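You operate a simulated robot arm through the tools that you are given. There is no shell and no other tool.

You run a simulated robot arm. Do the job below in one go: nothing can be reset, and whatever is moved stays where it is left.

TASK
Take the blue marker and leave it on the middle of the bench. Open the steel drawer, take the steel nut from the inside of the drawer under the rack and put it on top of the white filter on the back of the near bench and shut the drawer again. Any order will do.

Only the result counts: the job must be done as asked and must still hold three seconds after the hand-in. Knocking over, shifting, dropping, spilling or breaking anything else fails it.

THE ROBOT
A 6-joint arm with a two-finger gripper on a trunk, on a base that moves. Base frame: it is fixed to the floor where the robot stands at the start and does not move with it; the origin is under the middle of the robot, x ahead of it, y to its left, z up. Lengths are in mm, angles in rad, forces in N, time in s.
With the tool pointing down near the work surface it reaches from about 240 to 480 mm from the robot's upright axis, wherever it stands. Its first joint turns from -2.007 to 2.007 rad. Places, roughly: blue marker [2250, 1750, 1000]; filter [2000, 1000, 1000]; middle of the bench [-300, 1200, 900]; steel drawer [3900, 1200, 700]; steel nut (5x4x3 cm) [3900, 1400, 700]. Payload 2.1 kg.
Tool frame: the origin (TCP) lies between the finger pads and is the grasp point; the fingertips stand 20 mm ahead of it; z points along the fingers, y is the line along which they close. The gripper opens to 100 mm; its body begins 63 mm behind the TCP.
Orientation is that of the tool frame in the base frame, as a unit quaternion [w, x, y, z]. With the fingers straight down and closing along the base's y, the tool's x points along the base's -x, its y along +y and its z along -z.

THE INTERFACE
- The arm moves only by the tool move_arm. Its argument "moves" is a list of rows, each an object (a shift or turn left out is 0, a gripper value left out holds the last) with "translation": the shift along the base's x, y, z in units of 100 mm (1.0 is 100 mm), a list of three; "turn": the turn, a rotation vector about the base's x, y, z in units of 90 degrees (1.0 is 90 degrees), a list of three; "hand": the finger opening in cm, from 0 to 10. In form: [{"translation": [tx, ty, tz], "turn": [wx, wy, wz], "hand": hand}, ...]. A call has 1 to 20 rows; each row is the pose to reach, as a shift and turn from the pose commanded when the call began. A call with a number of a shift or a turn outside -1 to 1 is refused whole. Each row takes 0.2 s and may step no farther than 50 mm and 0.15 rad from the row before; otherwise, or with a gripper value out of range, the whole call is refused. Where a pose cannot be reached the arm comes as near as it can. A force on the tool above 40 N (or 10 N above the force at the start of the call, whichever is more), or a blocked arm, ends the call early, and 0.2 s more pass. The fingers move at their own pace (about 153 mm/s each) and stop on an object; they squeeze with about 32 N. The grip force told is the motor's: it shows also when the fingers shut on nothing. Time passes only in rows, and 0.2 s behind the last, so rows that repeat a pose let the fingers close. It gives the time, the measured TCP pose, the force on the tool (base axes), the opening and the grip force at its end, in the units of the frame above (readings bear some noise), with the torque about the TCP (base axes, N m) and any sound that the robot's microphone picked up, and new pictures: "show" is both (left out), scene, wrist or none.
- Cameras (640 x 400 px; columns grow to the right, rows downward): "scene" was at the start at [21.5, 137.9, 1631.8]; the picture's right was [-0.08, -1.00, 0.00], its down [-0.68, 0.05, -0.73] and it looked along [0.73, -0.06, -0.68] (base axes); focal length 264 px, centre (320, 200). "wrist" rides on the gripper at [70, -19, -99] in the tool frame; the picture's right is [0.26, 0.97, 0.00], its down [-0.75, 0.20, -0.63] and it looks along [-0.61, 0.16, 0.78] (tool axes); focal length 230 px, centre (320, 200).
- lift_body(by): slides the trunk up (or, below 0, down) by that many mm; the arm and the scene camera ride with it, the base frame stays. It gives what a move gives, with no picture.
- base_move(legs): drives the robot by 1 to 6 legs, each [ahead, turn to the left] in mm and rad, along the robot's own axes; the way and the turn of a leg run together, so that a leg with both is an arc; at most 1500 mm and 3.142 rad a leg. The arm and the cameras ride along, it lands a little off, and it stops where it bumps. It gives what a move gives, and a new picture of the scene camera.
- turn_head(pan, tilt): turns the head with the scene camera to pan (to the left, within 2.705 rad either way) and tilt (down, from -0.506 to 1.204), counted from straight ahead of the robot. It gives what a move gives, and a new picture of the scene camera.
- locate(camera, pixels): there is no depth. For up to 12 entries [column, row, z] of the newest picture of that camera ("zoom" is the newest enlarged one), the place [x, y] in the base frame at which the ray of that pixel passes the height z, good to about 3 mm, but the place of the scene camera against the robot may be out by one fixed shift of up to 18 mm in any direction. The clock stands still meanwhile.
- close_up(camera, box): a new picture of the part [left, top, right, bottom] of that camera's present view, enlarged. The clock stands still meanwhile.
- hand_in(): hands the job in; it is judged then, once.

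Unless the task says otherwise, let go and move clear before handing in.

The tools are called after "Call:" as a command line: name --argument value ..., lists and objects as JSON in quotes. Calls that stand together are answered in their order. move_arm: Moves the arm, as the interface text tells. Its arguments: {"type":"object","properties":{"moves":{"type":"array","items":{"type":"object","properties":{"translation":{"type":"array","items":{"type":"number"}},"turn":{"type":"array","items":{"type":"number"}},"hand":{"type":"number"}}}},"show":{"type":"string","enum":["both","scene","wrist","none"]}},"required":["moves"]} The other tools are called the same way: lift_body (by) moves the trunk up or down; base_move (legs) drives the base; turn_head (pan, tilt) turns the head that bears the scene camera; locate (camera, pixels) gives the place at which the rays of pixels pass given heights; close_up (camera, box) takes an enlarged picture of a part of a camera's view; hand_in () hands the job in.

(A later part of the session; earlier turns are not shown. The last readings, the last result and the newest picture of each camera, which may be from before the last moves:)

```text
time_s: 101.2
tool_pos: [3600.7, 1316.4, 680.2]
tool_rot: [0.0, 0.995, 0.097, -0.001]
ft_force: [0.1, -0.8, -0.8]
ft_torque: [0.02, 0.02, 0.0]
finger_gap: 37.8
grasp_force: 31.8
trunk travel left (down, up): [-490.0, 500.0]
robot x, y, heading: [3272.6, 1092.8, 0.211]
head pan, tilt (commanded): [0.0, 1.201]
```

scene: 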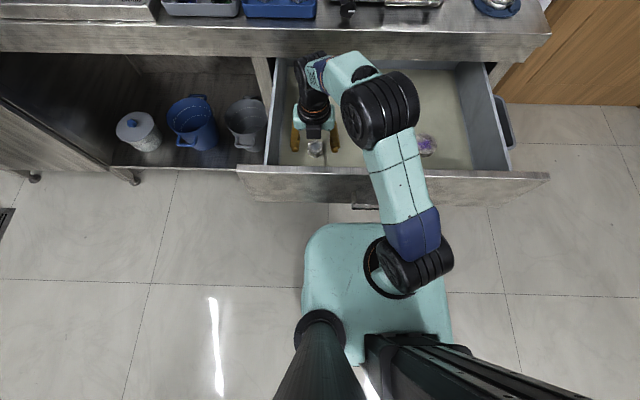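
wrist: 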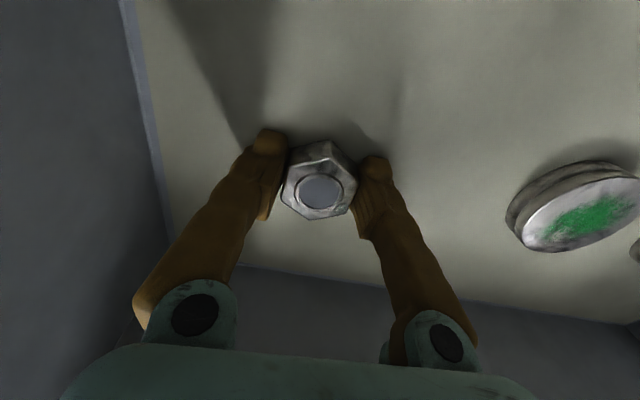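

The fingers hold the nut on its flats (gap 37.8 mm, 31.8 N). I'll lift it 100 mm with the arm.

Call:
move_arm --moves '[{"translation": [0, 0, 0.1]}, {"translation": [0, 0, 0.3]}, {"translation": [0, 0, 0.5]}, {"translation": [0, 0, 0.75]}, {"translation": [0, 0, 1.0]}]' --show "wrist"

Call:
lift_body --by 350

```text
time_s: 102.4
tool_pos: [3599.7, 1315.1, 780.6]
tool_rot: [-0.001, 0.995, 0.097, -0.002]
ft_force: [-0.5, -0.1, -0.9]
ft_torque: [-0.03, -0.01, -0.02]
finger_gap: 37.5
grasp_force: 32.6
trunk travel left (down, up): [-490.0, 500.0]
robot x, y, heading: [3275.9, 1092.7, 0.215]
head pan, tilt (commanded): [0.0, 1.201]
```

wrist: 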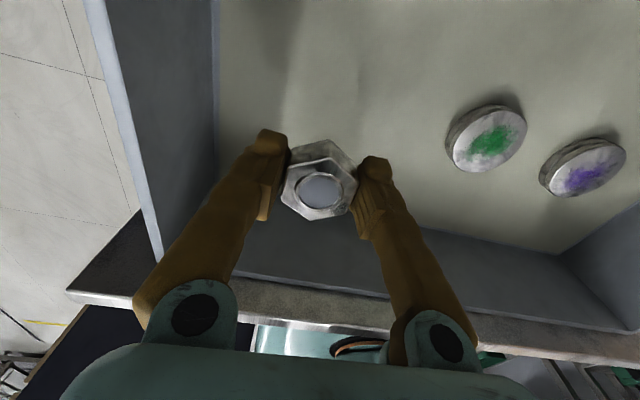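

```text
time_s: 105.8
tool_pos: [3600.4, 1315.8, 1130.6]
tool_rot: [0.0, 0.995, 0.097, -0.002]
ft_force: [-0.5, -0.3, -0.9]
ft_torque: [0.03, 0.01, -0.01]
finger_gap: 37.9
grasp_force: 31.8
trunk travel left (down, up): [-840.0, 150.0]
robot x, y, heading: [3274.2, 1090.2, 0.209]
head pan, tilt (commanded): [0.0, 1.201]
```

The nut is up and held (37.9 mm, 31.8 N). I'll raise the trunk fully, back away from the drawer and round the bench corner into the corridor, reversing to (2790,640).

Call:
lift_body --by 150

Call:
base_move --legs '[[-400, 0], [0, 1.113], [-380, 0]]'

```text
time_s: 107.5
tool_pos: [3599.4, 1315.4, 1280.8]
tool_rot: [0.0, 0.995, 0.097, -0.002]
ft_force: [-0.1, 0.9, -2.0]
ft_torque: [-0.03, 0.01, 0.01]
finger_gap: 37.7
grasp_force: 32.1
trunk travel left (down, up): [-990.0, 0.0]
robot x, y, heading: [3276.4, 1088.8, 0.212]
head pan, tilt (commanded): [0.0, 1.201]
```

```text
time_s: 114.9
tool_pos: [2734.6, 1029.9, 1278.2]
tool_rot: [0.001, 0.785, 0.619, -0.002]
ft_force: [-0.5, 0.4, -1.8]
ft_torque: [-0.01, -0.01, 0.0]
finger_gap: 38.0
grasp_force: 32.1
trunk travel left (down, up): [-990.0, 0.0]
robot x, y, heading: [2800.9, 635.6, 1.351]
head pan, tilt (commanded): [0.0, 1.201]
```

scene: 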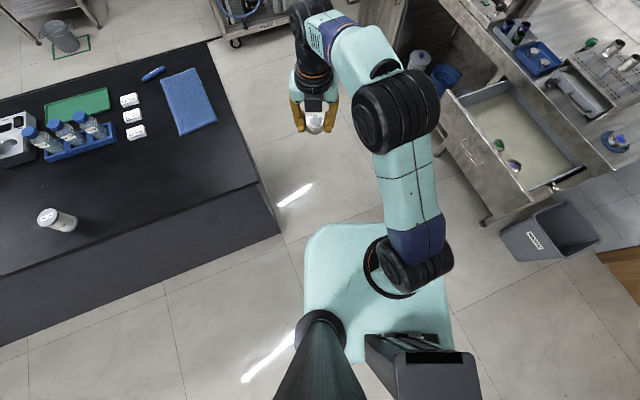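

At (2801,636) the bench end is in view: filter cylinder near (57,220), marker at (154,74), three small white boxes and a blue cloth. I'll locate the filter and marker, then drive along the corridor to face the filter.

Call:
locate --camera "scene" --pixels '[[70, 225, 900], [46, 216, 1000], [154, 74, 905], [281, 235, 900], [210, 42, 900]]'

Call:
close_up --camera "scene" --box '[0, 50, 240, 250]'

Call:
base_move --legs '[[0, 1.894], [796, 0], [0, -1.484]]'

```text
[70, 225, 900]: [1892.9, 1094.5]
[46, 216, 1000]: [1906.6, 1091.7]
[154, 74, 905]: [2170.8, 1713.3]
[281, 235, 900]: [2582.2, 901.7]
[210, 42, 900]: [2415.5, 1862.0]
```

```text
2.00 times, centred on (120, 150) of scene
```

zoom: 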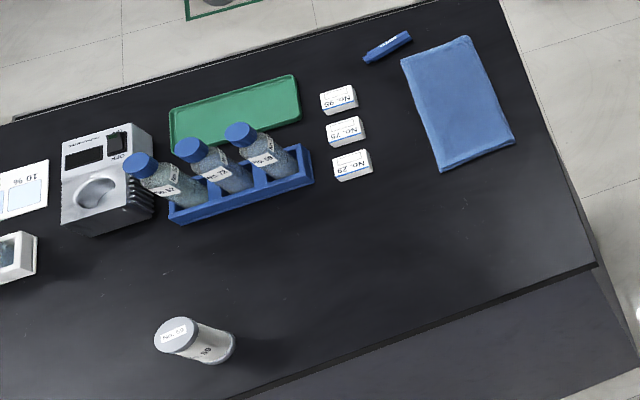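

```text
time_s: 127.1
tool_pos: [1821.9, 907.4, 1280.1]
tool_rot: [0.0, 0.648, 0.762, -0.002]
ft_force: [0.6, 0.5, -0.9]
ft_torque: [-0.01, 0.01, -0.02]
finger_gap: 38.0
grasp_force: 32.6
trunk travel left (down, up): [-990.0, 0.0]
robot x, y, heading: [2034.9, 575.6, 1.747]
head pan, tilt (commanded): [0.0, 1.201]
```

scene: 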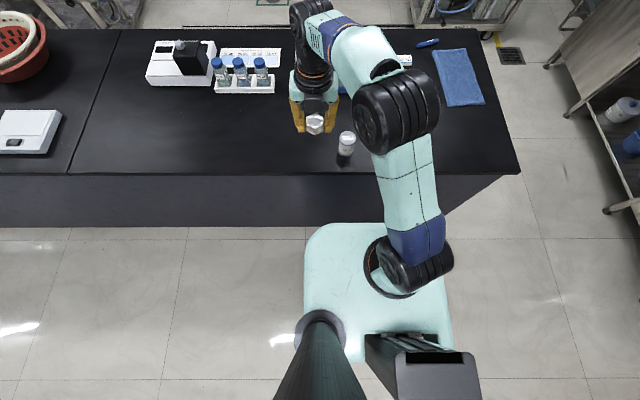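

I'm at (2035,576) facing the bench; the filter stands at (345,143) just right of the held nut. I'll drive ahead 180 mm, leaving about 250 mm from axis to the bench edge.

Call:
base_move --legs '[[180, 0]]'

Call:
close_up --camera "scene" --box '[260, 60, 440, 260]'

```text
time_s: 128.6
tool_pos: [1790.2, 1081.7, 1280.9]
tool_rot: [-0.001, 0.647, 0.762, 0.0]
ft_force: [0.3, -0.5, -1.8]
ft_torque: [0.03, 0.03, 0.04]
finger_gap: 37.6
grasp_force: 31.7
trunk travel left (down, up): [-990.0, 0.0]
robot x, y, heading: [2001.4, 750.3, 1.751]
head pan, tilt (commanded): [0.0, 1.201]
```

scene: 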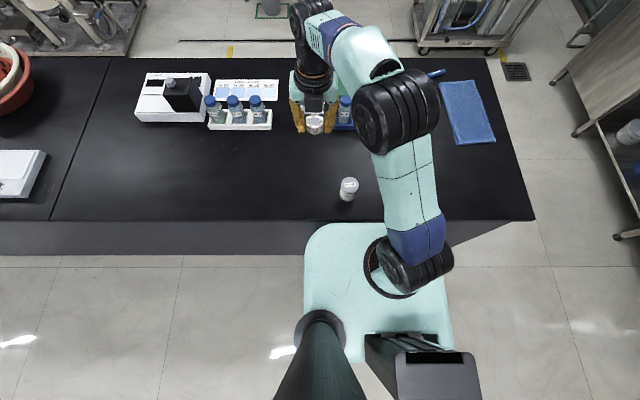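

```text
2.00 times, centred on (350, 160) of scene
```

zoom: 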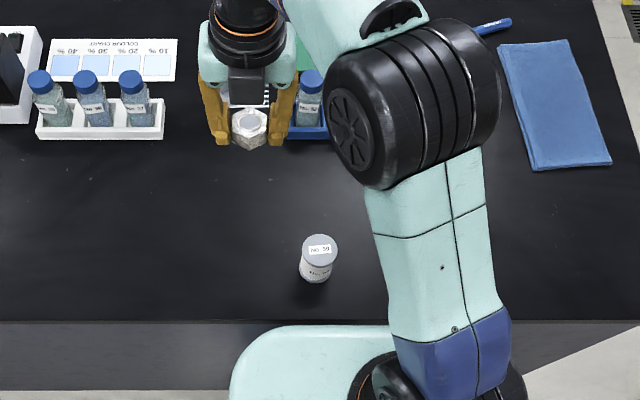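

The white jar at zoom (318,258) has a label on its lid and side. I'll read the labels on it closely to be sure it is the filter.

Call:
close_up --camera "scene" --box '[325, 165, 373, 210]'

Call:
turn_head --pan -0.2 --tilt 0.9

Call:
close_up --camera "scene" --box '[300, 20, 440, 130]'

```text
8.89 times, centred on (349, 188) of scene
```

zoom: 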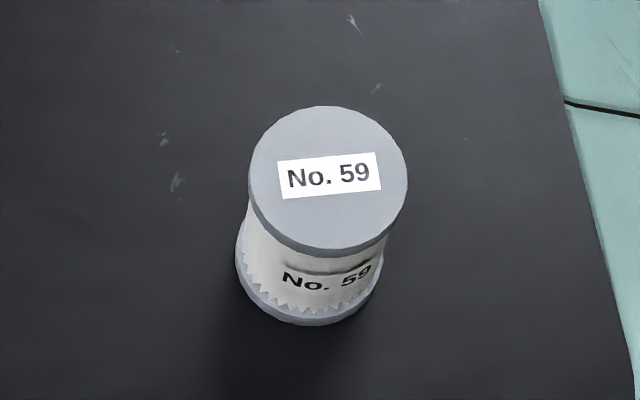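

```text
time_s: 129.4
tool_pos: [1788.4, 1086.6, 1280.1]
tool_rot: [0.002, 0.646, 0.763, -0.003]
ft_force: [0.1, 0.6, -1.4]
ft_torque: [-0.01, -0.01, -0.02]
finger_gap: 37.6
grasp_force: 31.6
trunk travel left (down, up): [-990.0, 0.0]
robot x, y, heading: [2002.8, 753.6, 1.749]
head pan, tilt (commanded): [-0.201, 0.901]
```

scene: 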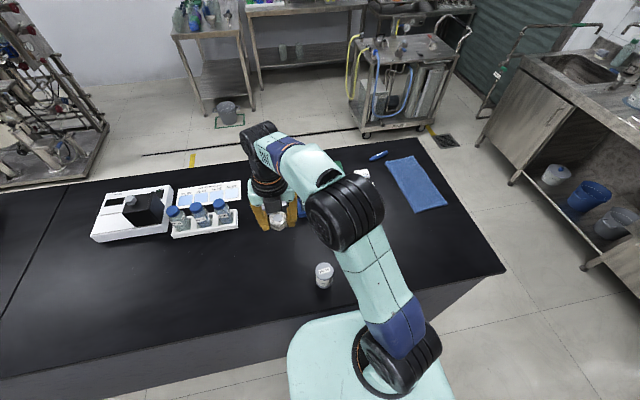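

```text
3.64 times, centred on (370, 75) of scene
```

zoom: 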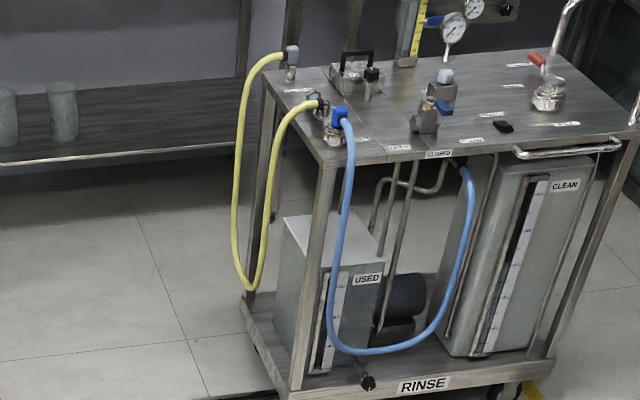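

The jar "No. 59" with a pleated white body is clearly a filter cartridge and is the one near the given place. I'll look with the wrist camera to measure its lid precisely.

Call:
move_arm --moves '[{"translation": [0, 0, -0.3]}, {"translation": [0, 0, -0.3]}]' --show "both"

Call:
close_up --camera "scene" --box '[300, 250, 348, 295]'

```text
time_s: 130.0
tool_pos: [1786.3, 1085.2, 1247.8]
tool_rot: [0.001, 0.647, 0.763, -0.002]
ft_force: [-0.1, 1.0, -1.3]
ft_torque: [-0.01, 0.02, -0.01]
finger_gap: 37.7
grasp_force: 31.8
trunk travel left (down, up): [-990.0, 0.0]
robot x, y, heading: [2001.3, 747.8, 1.752]
head pan, tilt (commanded): [-0.201, 0.901]
```

scene: 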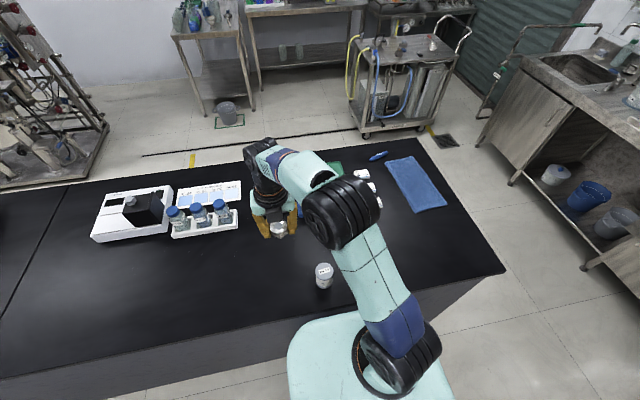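
wrist: 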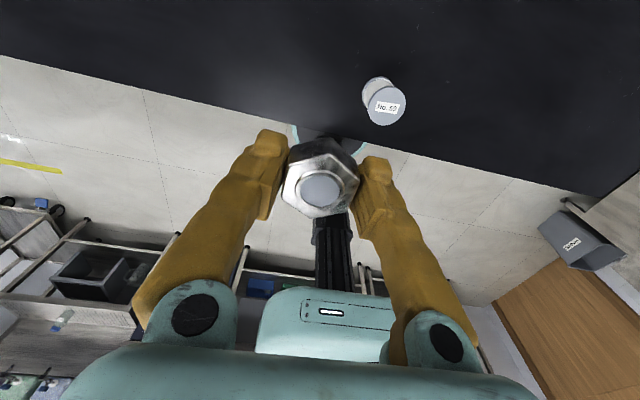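

```text
8.89 times, centred on (324, 272) of scene
```

zoom: 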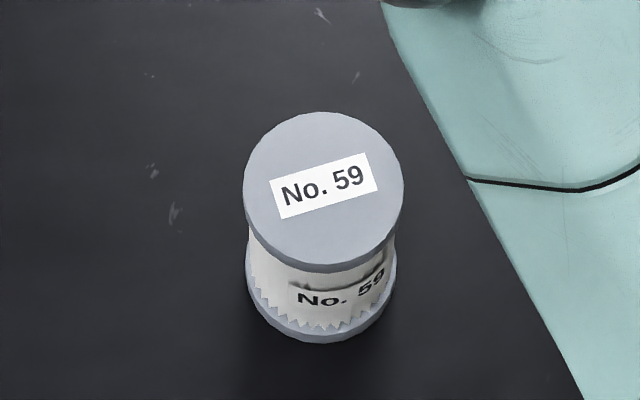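

The wrist camera sees the lid at (387,106). I'll locate it at several heights and then shift toward it for a second view.

Call:
locate --camera "wrist" --pixels '[[387, 106, 960], [387, 106, 980], [387, 106, 1000], [365, 104, 980], [408, 106, 980], [376, 78, 888]]'

Call:
move_arm --moves '[{"translation": [0.4, 0.05, -0.2]}, {"translation": [0.8, 0.1, -0.4]}, {"translation": [0.8, 0.1, -0.4]}]' --show "wrist"

```text
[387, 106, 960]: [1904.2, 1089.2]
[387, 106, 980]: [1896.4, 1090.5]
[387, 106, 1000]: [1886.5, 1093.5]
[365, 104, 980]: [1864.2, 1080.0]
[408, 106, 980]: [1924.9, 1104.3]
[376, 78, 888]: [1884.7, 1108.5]
```

```text
time_s: 130.8
tool_pos: [1870.1, 1093.7, 1211.6]
tool_rot: [0.0, 0.646, 0.763, -0.003]
ft_force: [-0.4, 0.1, -1.7]
ft_torque: [-0.01, -0.01, 0.02]
finger_gap: 37.7
grasp_force: 31.7
trunk travel left (down, up): [-990.0, 0.0]
robot x, y, heading: [2004.9, 753.1, 1.75]
head pan, tilt (commanded): [-0.201, 0.901]
```

wrist: 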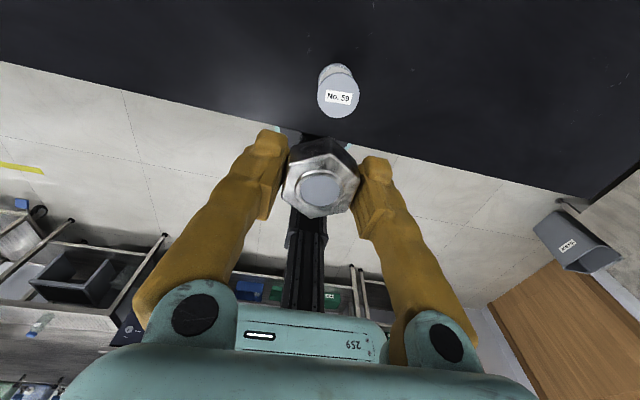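

Now the lid is at (338,97), just right of the tool's line. I'll zoom and locate it again.

Call:
close_up --camera "wrist" --box '[298, 55, 378, 135]'

Call:
locate --camera "wrist" --pixels '[[338.5, 97, 950], [338.5, 97, 960], [338.5, 97, 970], [338.5, 97, 980], [338.5, 97, 1000], [317.5, 97, 970], [359.5, 97, 970], [338, 118, 970], [338, 75, 970]]'

```text
5.00 times, centred on (338, 95) of wrist
```

zoom: 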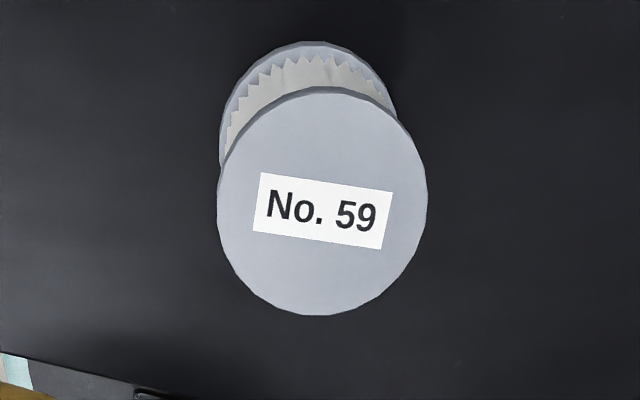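

```text
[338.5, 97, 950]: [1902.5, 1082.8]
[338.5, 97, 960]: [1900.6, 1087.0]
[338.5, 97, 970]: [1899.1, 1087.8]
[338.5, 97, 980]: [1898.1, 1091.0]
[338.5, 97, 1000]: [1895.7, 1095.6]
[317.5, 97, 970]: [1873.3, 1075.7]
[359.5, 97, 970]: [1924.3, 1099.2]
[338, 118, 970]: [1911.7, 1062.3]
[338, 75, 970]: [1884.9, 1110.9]
```

The lid centre is about (1897.5,1091) near z≈975. To fix its height precisely I'll step 75 mm aside, lower the trunk 170 mm, and view it from nearby.

Call:
move_arm --moves '[{"translation": [-0.4, 0, 0]}, {"translation": [-0.75, 0, 0]}, {"translation": [-0.75, 0, 0]}]' --show "none"

Call:
lift_body --by -150

Call:
move_arm --moves '[{"translation": [0, 0, 0]}]' --show "both"

```text
time_s: 131.6
tool_pos: [1796.9, 1093.6, 1209.3]
tool_rot: [0.002, 0.647, 0.763, -0.002]
ft_force: [-1.1, 0.6, -0.5]
ft_torque: [0.01, -0.01, 0.01]
finger_gap: 37.9
grasp_force: 32.0
trunk travel left (down, up): [-990.0, 0.0]
robot x, y, heading: [2002.0, 751.9, 1.753]
head pan, tilt (commanded): [-0.201, 0.901]
```

```text
time_s: 133.4
tool_pos: [1797.9, 1093.1, 1058.8]
tool_rot: [0.001, 0.647, 0.763, -0.002]
ft_force: [-0.1, -0.6, -1.2]
ft_torque: [0.02, -0.02, -0.02]
finger_gap: 37.8
grasp_force: 32.1
trunk travel left (down, up): [-840.0, 150.0]
robot x, y, heading: [2004.7, 753.7, 1.75]
head pan, tilt (commanded): [-0.201, 0.901]
```

```text
time_s: 133.8
tool_pos: [1797.5, 1094.5, 1058.5]
tool_rot: [0.002, 0.647, 0.762, -0.001]
ft_force: [0.2, -0.5, -1.5]
ft_torque: [0.01, 0.01, -0.01]
finger_gap: 38.1
grasp_force: 32.4
trunk travel left (down, up): [-840.0, 150.0]
robot x, y, heading: [2000.5, 751.5, 1.753]
head pan, tilt (commanded): [-0.201, 0.901]
```

scene: 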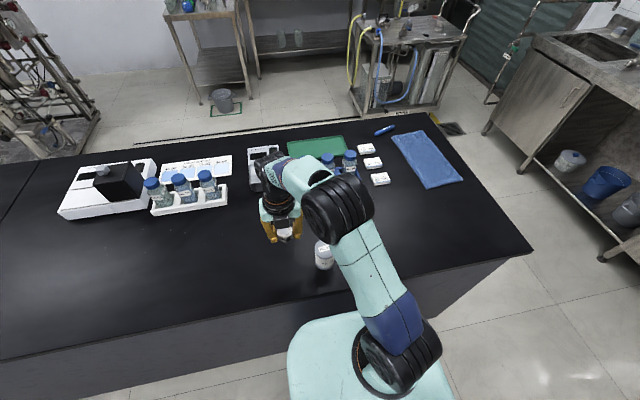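
wrist: 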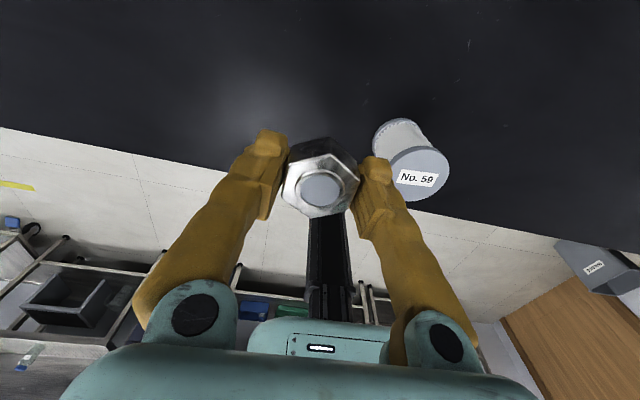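

From nearby the lid spans about (387-450, 146-201). I'll zoom and locate its rim at candidate heights.

Call:
close_up --camera "wrist" --box '[360, 105, 470, 215]'

Call:
locate --camera "wrist" --pixels '[[418, 173, 960], [418, 173, 970], [418, 173, 980], [418, 173, 990], [450, 170, 970], [413, 201, 970], [420, 146, 970], [450, 170, 980], [413, 201, 980], [420, 146, 980]]'

```text
3.64 times, centred on (415, 160) of wrist
```

zoom: 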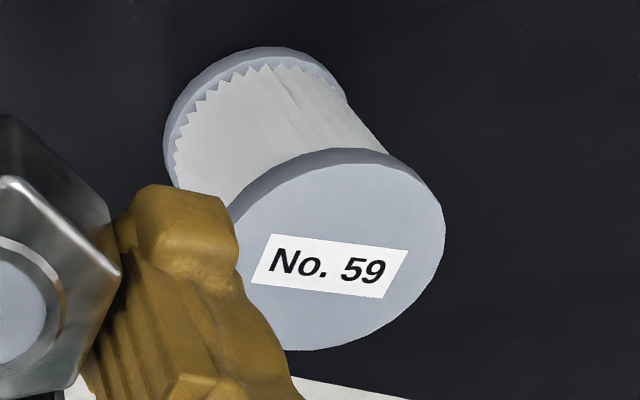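

```text
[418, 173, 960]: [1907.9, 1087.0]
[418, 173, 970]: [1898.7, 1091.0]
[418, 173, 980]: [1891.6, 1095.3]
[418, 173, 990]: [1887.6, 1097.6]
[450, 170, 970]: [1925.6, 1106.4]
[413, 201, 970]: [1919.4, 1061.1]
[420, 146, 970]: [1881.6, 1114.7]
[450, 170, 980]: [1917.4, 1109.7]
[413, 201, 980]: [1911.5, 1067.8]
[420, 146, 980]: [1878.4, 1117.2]
```

Two views agree on the lid centre (1898.6,1089) at z≈975 with radius 30. I'll move the nut over it at the present height (about 50 mm clear).

Call:
move_arm --moves '[{"translation": [0.35, -0.02, 0]}, {"translation": [0.7, -0.04, 0]}, {"translation": [1.0, -0.055, 0]}, {"translation": [1.0, -0.055, 0]}]' --show "both"

Call:
close_up --camera "wrist" --box '[240, 80, 400, 240]'

```text
time_s: 134.8
tool_pos: [1894.7, 1087.3, 1058.7]
tool_rot: [0.001, 0.647, 0.762, -0.001]
ft_force: [-0.1, 0.5, -1.9]
ft_torque: [0.01, 0.02, 0.03]
finger_gap: 37.6
grasp_force: 31.8
trunk travel left (down, up): [-840.0, 150.0]
robot x, y, heading: [2001.8, 752.3, 1.751]
head pan, tilt (commanded): [-0.201, 0.901]
```

scene: 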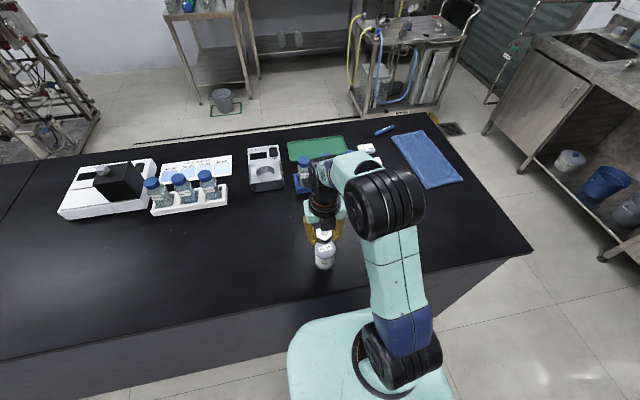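
wrist: 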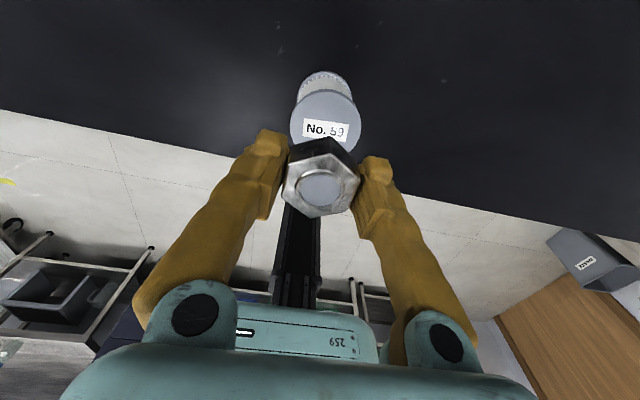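

```text
2.50 times, centred on (320, 160) of wrist
```

zoom: 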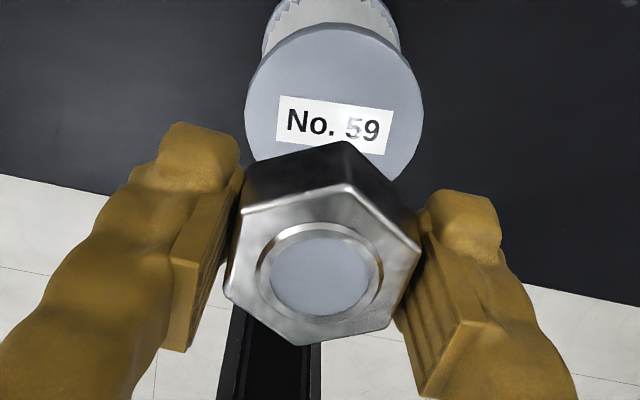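

The lid's centre is about 4 mm to the tool's +y side of the nut's axis, so I'll correct by that and descend 40 mm, then check.

Call:
move_arm --moves '[{"translation": [0.042, 0.01, 0]}, {"translation": [0.042, 0.01, -0.2]}, {"translation": [0.042, 0.01, -0.4]}, {"translation": [0.042, 0.01, -0.4]}]' --show "both"

Call:
close_up --camera "wrist" --box '[240, 80, 400, 240]'

Call:
close_up --camera "scene" --box '[280, 200, 370, 280]'

```text
time_s: 135.8
tool_pos: [1900.5, 1089.8, 1018.7]
tool_rot: [0.001, 0.647, 0.763, -0.001]
ft_force: [0.4, -0.8, -1.1]
ft_torque: [-0.01, 0.01, -0.01]
finger_gap: 37.6
grasp_force: 31.8
trunk travel left (down, up): [-840.0, 150.0]
robot x, y, heading: [2002.9, 755.5, 1.756]
head pan, tilt (commanded): [-0.201, 0.901]
```

scene: 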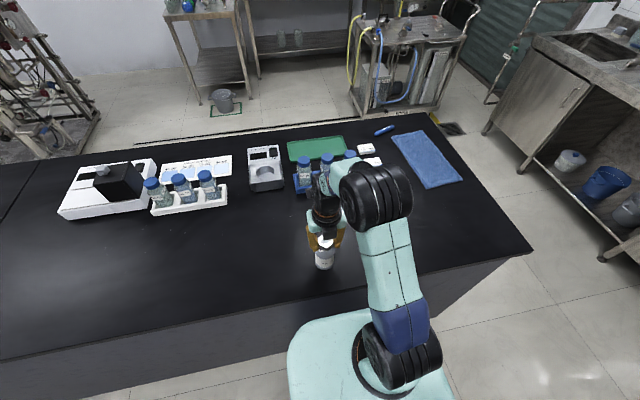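
wrist: 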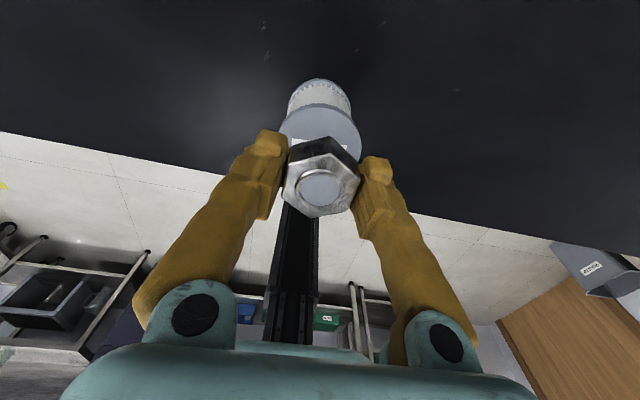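

```text
2.50 times, centred on (320, 160) of wrist
```

zoom: 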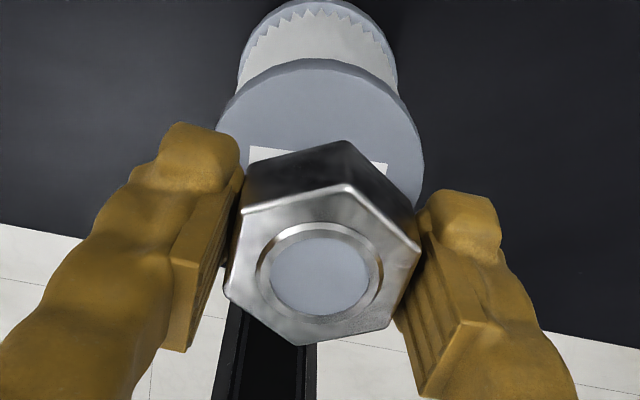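

```text
5.00 times, centred on (325, 240) of scene
```

zoom: 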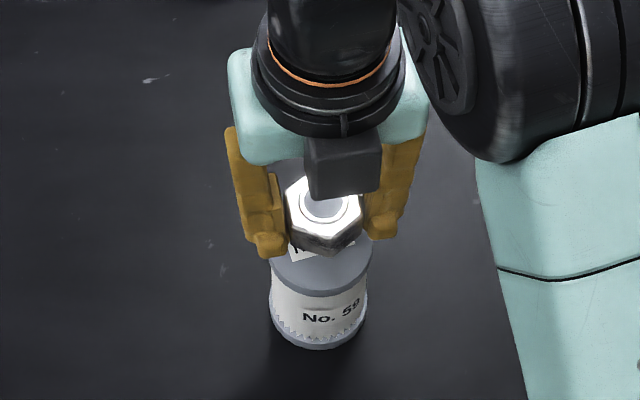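

The nut sits centred over the lid in both views (label centred under it, lid edges symmetric at zoom 215 and 424). I'll descend another 10 mm, then feel for contact in 2 mm steps.

Call:
move_arm --moves '[{"translation": [0, 0, -0.05]}, {"translation": [0, 0, -0.1]}]' --show "none"

Call:
move_arm --moves '[{"translation": [0, 0, -0.02]}, {"translation": [0, 0, -0.04]}]' --show "wrist"

Call:
close_up --camera "scene" --box '[280, 200, 370, 280]'

```text
time_s: 136.4
tool_pos: [1899.4, 1088.5, 1010.6]
tool_rot: [0.002, 0.646, 0.763, -0.001]
ft_force: [0.0, 0.1, -2.0]
ft_torque: [0.01, -0.01, -0.01]
finger_gap: 37.7
grasp_force: 31.8
trunk travel left (down, up): [-840.0, 150.0]
robot x, y, heading: [2005.1, 754.4, 1.752]
head pan, tilt (commanded): [-0.201, 0.901]
```

```text
time_s: 137.0
tool_pos: [1901.1, 1087.4, 1003.7]
tool_rot: [0.002, 0.646, 0.763, -0.002]
ft_force: [-0.1, 0.3, -1.6]
ft_torque: [0.03, -0.04, -0.02]
finger_gap: 37.7
grasp_force: 31.4
trunk travel left (down, up): [-840.0, 150.0]
robot x, y, heading: [2004.5, 754.8, 1.75]
head pan, tilt (commanded): [-0.201, 0.901]
```

wrist: 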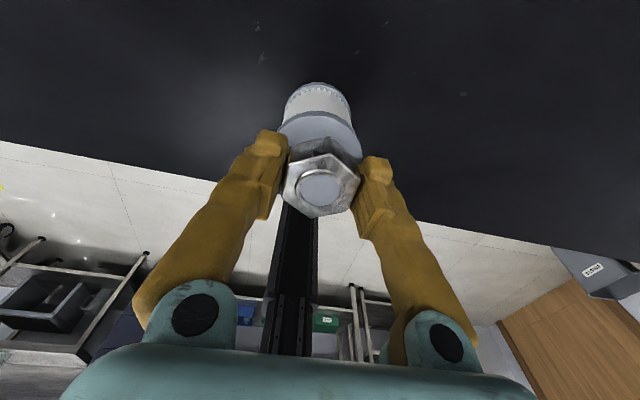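

```text
5.00 times, centred on (325, 240) of scene
```

zoom: 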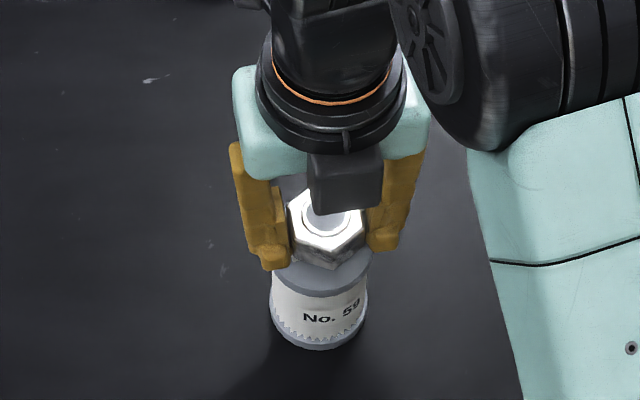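

No contact yet at z=1003.7 (force about −1.6 N, just the nut's weight). I'll continue down in small steps, watching the vertical force.

Call:
move_arm --moves '[{"translation": [0, 0, -0.02]}, {"translation": [0, 0, -0.03]}]' --show "none"

Call:
move_arm --moves '[{"translation": [0, 0, -0.01]}, {"translation": [0, 0, -0.02]}]' --show "wrist"

Call:
close_up --camera "wrist" --box '[240, 80, 400, 240]'

```text
time_s: 137.6
tool_pos: [1901.1, 1088.4, 1001.3]
tool_rot: [0.001, 0.647, 0.763, -0.003]
ft_force: [0.3, -0.1, -0.9]
ft_torque: [-0.01, 0.0, 0.01]
finger_gap: 37.6
grasp_force: 32.2
trunk travel left (down, up): [-840.0, 150.0]
robot x, y, heading: [2005.0, 752.3, 1.753]
head pan, tilt (commanded): [-0.201, 0.901]
```

```text
time_s: 138.2
tool_pos: [1901.5, 1087.9, 1000.2]
tool_rot: [0.001, 0.646, 0.763, -0.002]
ft_force: [-0.2, -0.8, -0.5]
ft_torque: [-0.04, 0.0, -0.02]
finger_gap: 37.8
grasp_force: 31.9
trunk travel left (down, up): [-840.0, 150.0]
robot x, y, heading: [2005.8, 757.8, 1.752]
head pan, tilt (commanded): [-0.201, 0.901]
```

wrist: 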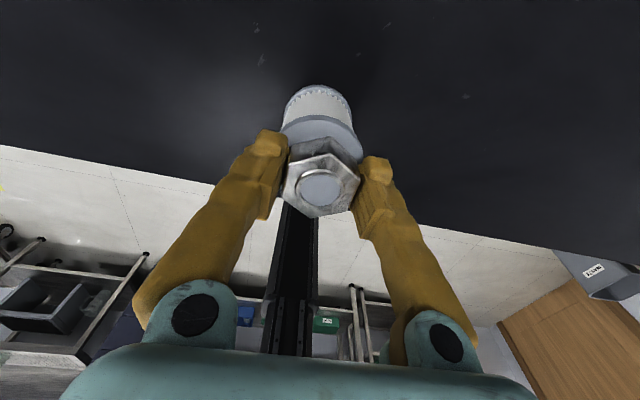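

```text
2.50 times, centred on (320, 160) of wrist
```

zoom: 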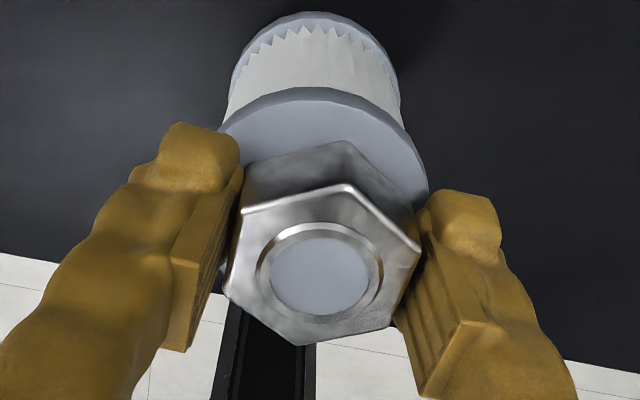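

Still only about −0.5 N, so I'll keep lowering in 2 mm steps until the force rises.

Call:
move_arm --moves '[{"translation": [0, 0, -0.01]}, {"translation": [0, 0, -0.02]}, {"translation": [0, 0, -0.02]}]' --show "none"

Call:
move_arm --moves '[{"translation": [0, 0, -0.01]}, {"translation": [0, 0, -0.02]}, {"translation": [0, 0, -0.02]}]' --show "none"

```text
time_s: 139.0
tool_pos: [1900.6, 1089.6, 996.3]
tool_rot: [0.0, 0.647, 0.762, -0.002]
ft_force: [-0.2, -0.6, 2.7]
ft_torque: [0.02, -0.05, -0.05]
finger_gap: 37.8
grasp_force: 31.6
trunk travel left (down, up): [-840.0, 150.0]
robot x, y, heading: [2004.7, 752.8, 1.75]
head pan, tilt (commanded): [-0.201, 0.901]
```

```text
time_s: 139.8
tool_pos: [1899.6, 1088.0, 999.0]
tool_rot: [-0.001, 0.647, 0.763, -0.002]
ft_force: [-0.7, 3.1, 21.1]
ft_torque: [0.07, 0.05, -0.03]
finger_gap: 37.4
grasp_force: 31.7
trunk travel left (down, up): [-840.0, 150.0]
robot x, y, heading: [2003.0, 750.2, 1.75]
head pan, tilt (commanded): [-0.201, 0.901]
```

Contact: the vertical force rose to 21 N at z≈998, so the nut rests on the lid. I'll ease up 1.5 mm and then open the fingers.

Call:
move_arm --moves '[{"translation": [0, 0, 0.015]}, {"translation": [0, 0, 0.017]}]' --show "none"

Call:
move_arm --moves '[{"translation": [0, 0, 0], "hand": 4.2}, {"translation": [0, 0, 0], "hand": 5}, {"translation": [0, 0, 0], "hand": 7}, {"translation": [0, 0, 0], "hand": 7}]' --show "both"

Call:
close_up --camera "wrist" --box '[240, 80, 400, 240]'

```text
time_s: 140.4
tool_pos: [1901.8, 1089.3, 997.9]
tool_rot: [0.002, 0.647, 0.763, -0.003]
ft_force: [-1.3, -0.4, 2.5]
ft_torque: [0.06, 0.06, -0.01]
finger_gap: 37.4
grasp_force: 32.2
trunk travel left (down, up): [-840.0, 150.0]
robot x, y, heading: [1999.5, 750.9, 1.748]
head pan, tilt (commanded): [-0.201, 0.901]
```

```text
time_s: 141.4
tool_pos: [1900.1, 1089.8, 997.8]
tool_rot: [0.0, 0.647, 0.763, -0.002]
ft_force: [0.2, -0.4, -0.4]
ft_torque: [0.01, 0.03, 0.0]
finger_gap: 70.0
grasp_force: 0.0
trunk travel left (down, up): [-840.0, 150.0]
robot x, y, heading: [2006.7, 752.1, 1.749]
head pan, tilt (commanded): [-0.201, 0.901]
```

scene: 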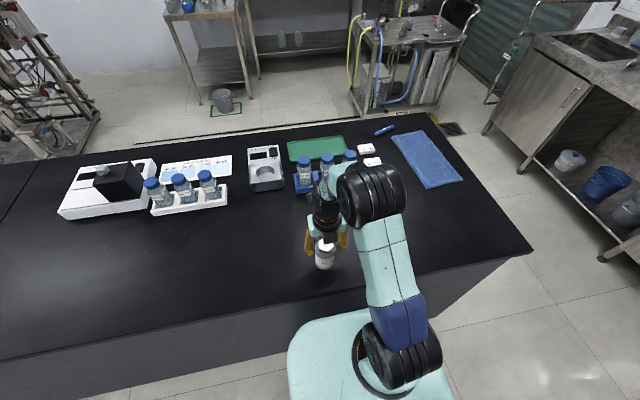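
wrist: 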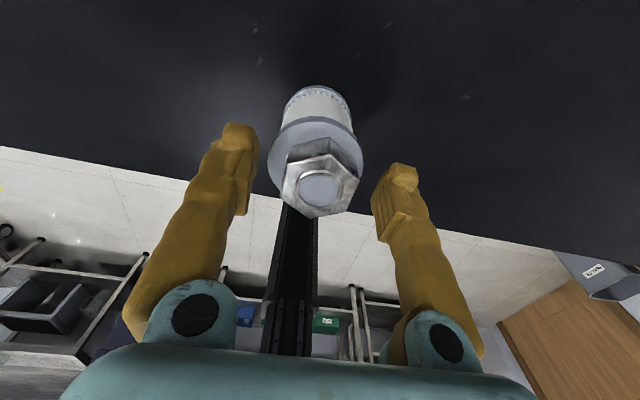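

```text
2.50 times, centred on (320, 160) of wrist
```

zoom: 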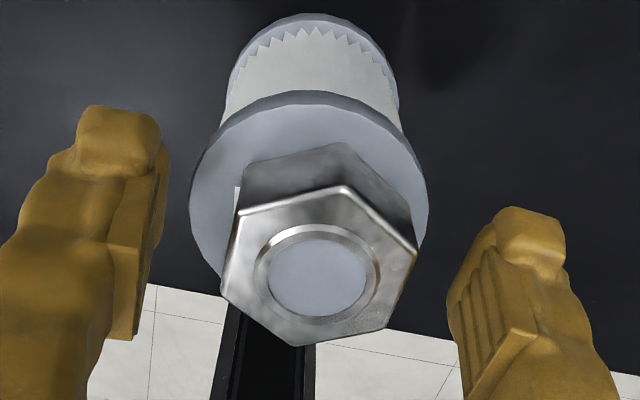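

The nut stands on the lid and the fingers are clear on both sides. I'll rise straight up 100 mm.

Call:
move_arm --moves '[{"translation": [0, 0, 0.1]}, {"translation": [0, 0, 0.3]}, {"translation": [0, 0, 0.6]}, {"translation": [0, 0, 1.0]}]' --show "both"

Call:
close_up --camera "wrist" --box '[240, 60, 400, 160]'

```text
time_s: 142.4
tool_pos: [1898.7, 1088.5, 1099.7]
tool_rot: [0.001, 0.647, 0.762, -0.002]
ft_force: [0.2, 0.9, 0.0]
ft_torque: [0.02, 0.0, 0.0]
finger_gap: 70.1
grasp_force: 0.0
trunk travel left (down, up): [-840.0, 150.0]
robot x, y, heading: [2006.3, 753.5, 1.745]
head pan, tilt (commanded): [-0.201, 0.901]
```

scene: 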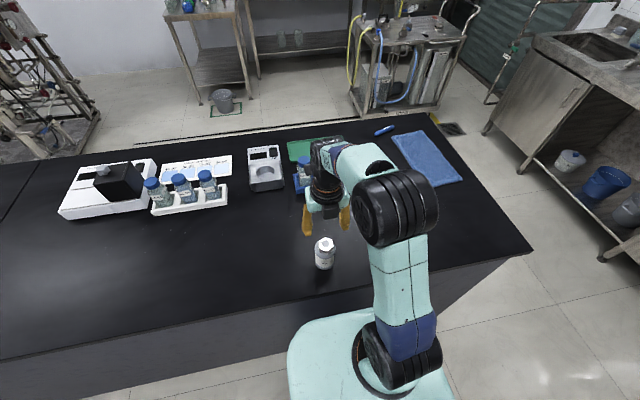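
wrist: 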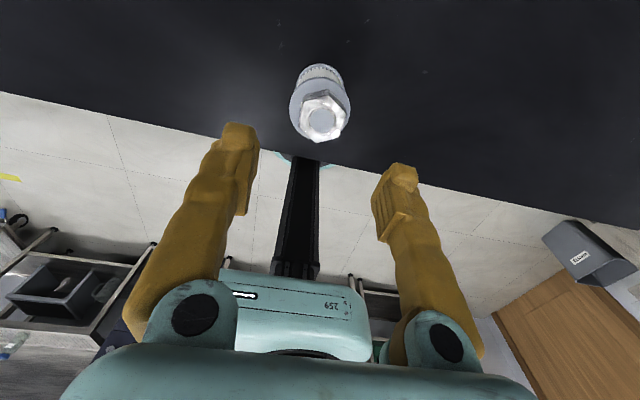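

```text
4.00 times, centred on (320, 110) of wrist
```

zoom: 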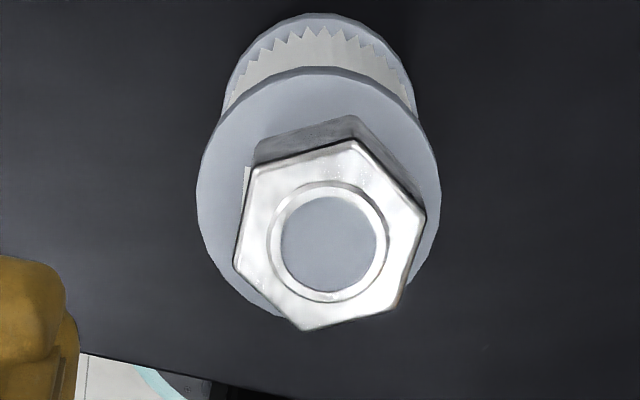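

The nut rests on the filter with the label still partly visible beneath it. I'll raise the trunk, back 200 mm away from the bench, and turn the tool back a quarter turn for the drawer-pushing pose.

Call:
lift_body --by 150

Call:
base_move --legs '[[-200, 0]]'

Call:
move_arm --moves '[{"turn": [0, 0, -0.09]}, {"turn": [0, 0, -0.18]}, {"turn": [0, 0, -0.27]}, {"turn": [0, 0, -0.36]}, {"turn": [0, 0, -0.45]}, {"turn": [0, 0, -0.54]}, {"turn": [0, 0, -0.63]}, {"turn": [0, 0, -0.72]}, {"turn": [0, 0, -0.81]}, {"turn": [0, 0, -0.9]}, {"turn": [0, 0, -0.99]}]' --show "scene"

```text
time_s: 144.1
tool_pos: [1899.5, 1089.3, 1248.8]
tool_rot: [0.0, 0.647, 0.762, -0.001]
ft_force: [0.1, 0.1, 0.2]
ft_torque: [-0.02, 0.0, -0.01]
finger_gap: 70.2
grasp_force: 0.1
trunk travel left (down, up): [-990.0, 0.0]
robot x, y, heading: [2005.4, 753.1, 1.748]
head pan, tilt (commanded): [-0.201, 0.901]
```

```text
time_s: 145.8
tool_pos: [1935.7, 891.4, 1247.1]
tool_rot: [0.002, 0.649, 0.761, -0.003]
ft_force: [-0.3, 0.4, -0.2]
ft_torque: [-0.02, -0.02, -0.02]
finger_gap: 70.0
grasp_force: 0.1
trunk travel left (down, up): [-990.0, 0.0]
robot x, y, heading: [2039.0, 548.7, 1.745]
head pan, tilt (commanded): [-0.201, 0.901]
```

scene: 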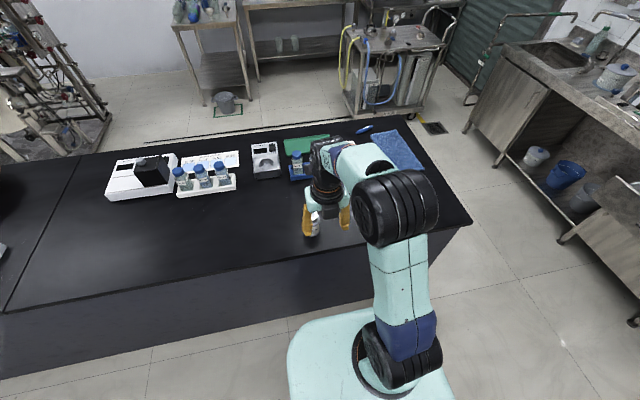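

```text
time_s: 148.2
tool_pos: [1938.0, 887.1, 1248.8]
tool_rot: [-0.001, 0.996, 0.086, -0.003]
ft_force: [-0.4, 0.4, -0.1]
ft_torque: [-0.02, 0.0, 0.0]
finger_gap: 69.9
grasp_force: 0.0
trunk travel left (down, up): [-990.0, 0.0]
robot x, y, heading: [2037.0, 551.4, 1.74]
head pan, tilt (commanded): [-0.201, 0.901]
```

scene: 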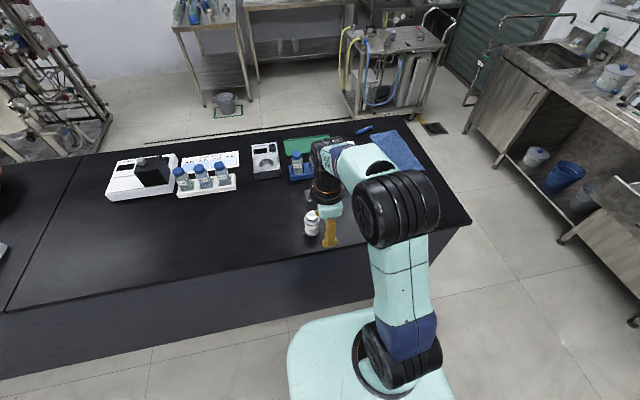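

The nut still stands on the filter at (312,220). I'll drive back around the bench corner to face the open drawer from about 600 mm.

Call:
base_move --legs '[[0, -1.628], [787, 0], [0, 1.32], [368, 0], [0, -1.235]]'

Call:
turn_head --pan 0.0 --tilt 0.85

```text
time_s: 164.6
tool_pos: [3159.5, 1143.0, 1249.0]
tool_rot: [-0.002, 0.78, -0.626, 0.0]
ft_force: [0.0, 0.3, -0.3]
ft_torque: [0.0, 0.02, 0.01]
finger_gap: 70.1
grasp_force: 0.0
trunk travel left (down, up): [-990.0, 0.0]
robot x, y, heading: [2830.1, 1026.5, 0.22]
head pan, tilt (commanded): [-0.201, 0.901]
```

scene: 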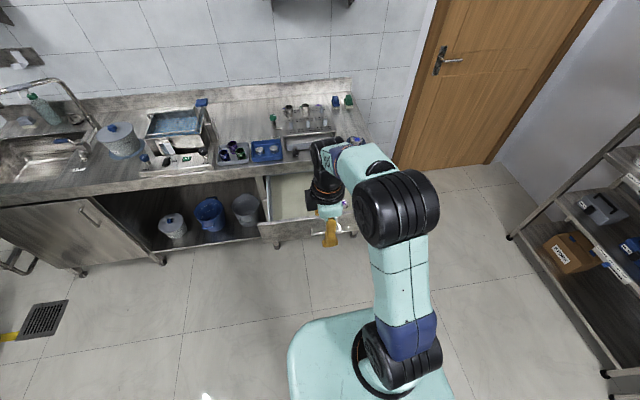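

```text
time_s: 165.3
tool_pos: [3159.3, 1142.1, 1248.0]
tool_rot: [-0.003, 0.78, -0.626, -0.001]
ft_force: [-0.1, 0.1, 0.4]
ft_torque: [0.0, 0.0, 0.0]
finger_gap: 70.0
grasp_force: 0.1
trunk travel left (down, up): [-990.0, 0.0]
robot x, y, heading: [2829.0, 1024.9, 0.222]
head pan, tilt (commanded): [0.0, 0.85]
```

scene: 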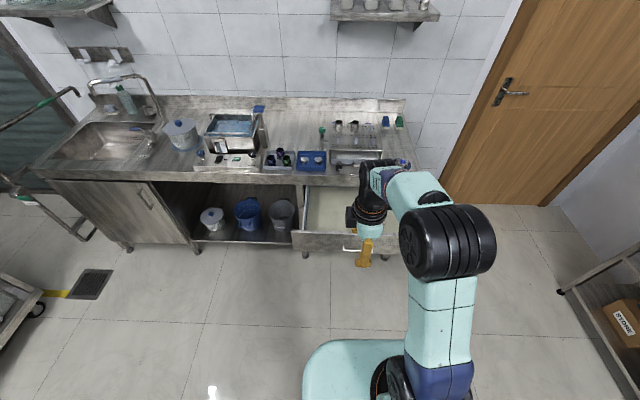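

The open drawer's handle is about 640 mm ahead and slightly right. I'll turn 0.035 rad to match the drawer's slide direction and pitch the closed gripper toward horizontal in two stages while raising it.

Call:
base_move --legs '[[0, -0.035]]'

Call:
move_arm --moves '[{"translation": [0.098, 0.018, 0.2], "turn": [0.0147, -0.0786, 0], "hand": 0}, {"translation": [0.196, 0.037, 0.4], "turn": [0.0294, -0.1573, 0]}, {"translation": [0.295, 0.055, 0.6], "turn": [0.0442, -0.2359, 0]}, {"translation": [0.393, 0.074, 0.8], "turn": [0.0589, -0.3146, 0]}, {"translation": [0.49, 0.092, 1.0], "turn": [0.0736, -0.3932, 0]}]' --show "none"

Call:
move_arm --moves '[{"translation": [0.157, 0.03, 0.2], "turn": [0.0147, -0.0786, 0]}, {"translation": [0.314, 0.059, 0.4], "turn": [0.0294, -0.1573, 0]}, {"translation": [0.47, 0.088, 0.6], "turn": [0.0442, -0.2359, 0]}, {"translation": [0.63, 0.118, 0.8], "turn": [0.0589, -0.3146, 0]}, {"translation": [0.786, 0.147, 1.0], "turn": [0.0736, -0.3932, 0]}]' --show "both"

```text
time_s: 166.1
tool_pos: [3163.5, 1131.0, 1248.7]
tool_rot: [-0.003, 0.769, -0.639, 0.0]
ft_force: [-0.4, -0.5, -0.6]
ft_torque: [-0.02, -0.01, 0.0]
finger_gap: 70.1
grasp_force: 0.0
trunk travel left (down, up): [-990.0, 0.0]
robot x, y, heading: [2825.3, 1025.1, 0.181]
head pan, tilt (commanded): [0.0, 0.85]
```

scene: 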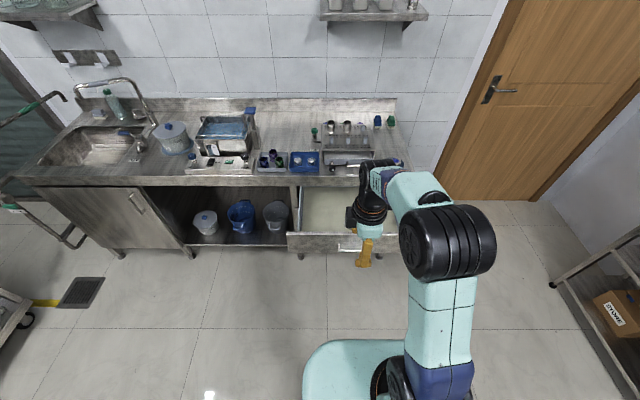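

```text
time_s: 167.3
tool_pos: [3211.9, 1138.6, 1350.6]
tool_rot: [-0.241, 0.731, -0.607, 0.197]
ft_force: [-0.2, -0.4, -0.7]
ft_torque: [-0.02, -0.02, 0.02]
finger_gap: 0.0
grasp_force: 29.3
trunk travel left (down, up): [-990.0, 0.0]
robot x, y, heading: [2828.2, 1024.5, 0.183]
head pan, tilt (commanded): [0.0, 0.85]
```

```text
time_s: 168.5
tool_pos: [3284.6, 1150.0, 1439.6]
tool_rot: [-0.434, 0.632, -0.529, 0.364]
ft_force: [0.4, -0.3, -0.1]
ft_torque: [0.02, 0.02, -0.01]
finger_gap: 0.1
grasp_force: 29.7
out of reach, approached as far as the arm can: row 5
trunk travel left (down, up): [-990.0, 0.0]
robot x, y, heading: [2825.8, 1026.5, 0.182]
head pan, tilt (commanded): [0.0, 0.85]
```

scene: 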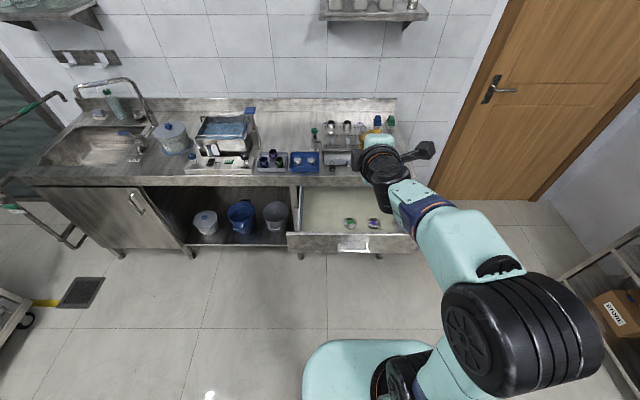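
wrist: 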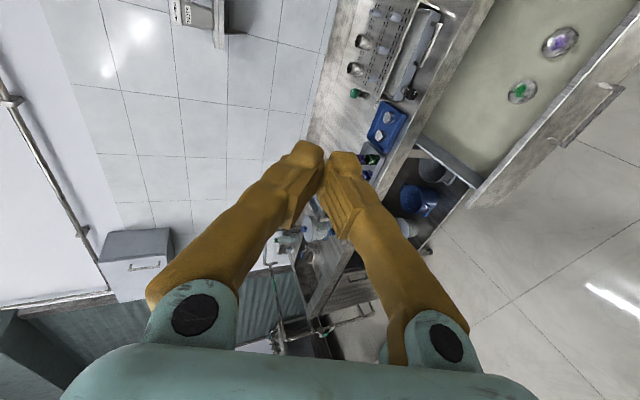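

The closed gripper is now about 21° below horizontal at z=1440. I'll shift it 50 mm right to the handle's line and up 50 mm for margin, then lower the trunk so it meets the drawer face above the handle.

Call:
move_arm --moves '[{"translation": [0.05, -0.25, 0.25]}, {"translation": [0.09, -0.5, 0.5]}, {"translation": [0.09, -0.5, 0.5]}]' --show "none"

Call:
lift_body --by -400

Call:
lift_body --by -310

Call:
turn_head --pan 0.0 --tilt 0.6

```text
time_s: 169.3
tool_pos: [3295.5, 1101.2, 1489.2]
tool_rot: [-0.435, 0.632, -0.528, 0.365]
ft_force: [-0.7, -0.2, -0.3]
ft_torque: [0.0, -0.01, 0.02]
finger_gap: 0.2
grasp_force: 29.2
out of reach, approached as far as the arm can: row 1, 2
trunk travel left (down, up): [-990.0, 0.0]
robot x, y, heading: [2827.1, 1028.9, 0.184]
head pan, tilt (commanded): [0.0, 0.85]
```

```text
time_s: 173.1
tool_pos: [3294.5, 1101.3, 1088.9]
tool_rot: [-0.433, 0.633, -0.528, 0.364]
ft_force: [0.8, 0.3, -0.7]
ft_torque: [0.01, 0.01, 0.01]
finger_gap: 0.0
grasp_force: 29.6
trunk travel left (down, up): [-590.0, 400.0]
robot x, y, heading: [2823.6, 1023.8, 0.183]
head pan, tilt (commanded): [0.0, 0.85]
```

```text
time_s: 176.2
tool_pos: [3292.9, 1099.9, 778.0]
tool_rot: [-0.434, 0.633, -0.527, 0.365]
ft_force: [0.0, 0.0, -0.4]
ft_torque: [0.0, 0.01, 0.01]
finger_gap: 0.2
grasp_force: 29.3
trunk travel left (down, up): [-280.0, 710.0]
robot x, y, heading: [2827.6, 1024.6, 0.187]
head pan, tilt (commanded): [0.0, 0.85]
```

```text
time_s: 177.0
tool_pos: [3294.4, 1101.7, 778.6]
tool_rot: [-0.433, 0.633, -0.528, 0.364]
ft_force: [-0.2, 0.5, 0.7]
ft_torque: [-0.01, 0.01, -0.02]
finger_gap: 0.3
grasp_force: 29.7
trunk travel left (down, up): [-280.0, 710.0]
robot x, y, heading: [2829.1, 1028.4, 0.188]
head pan, tilt (commanded): [0.0, 0.6]
```

scene: 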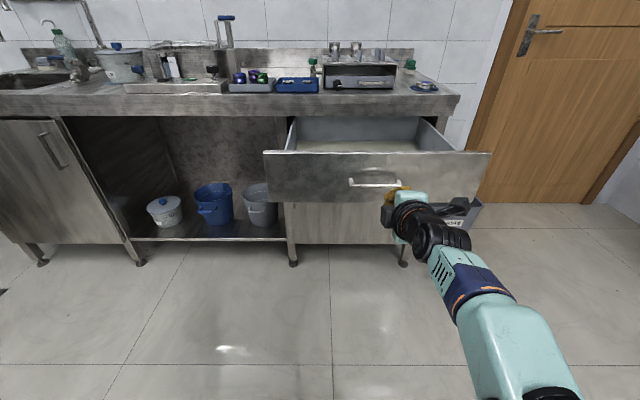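

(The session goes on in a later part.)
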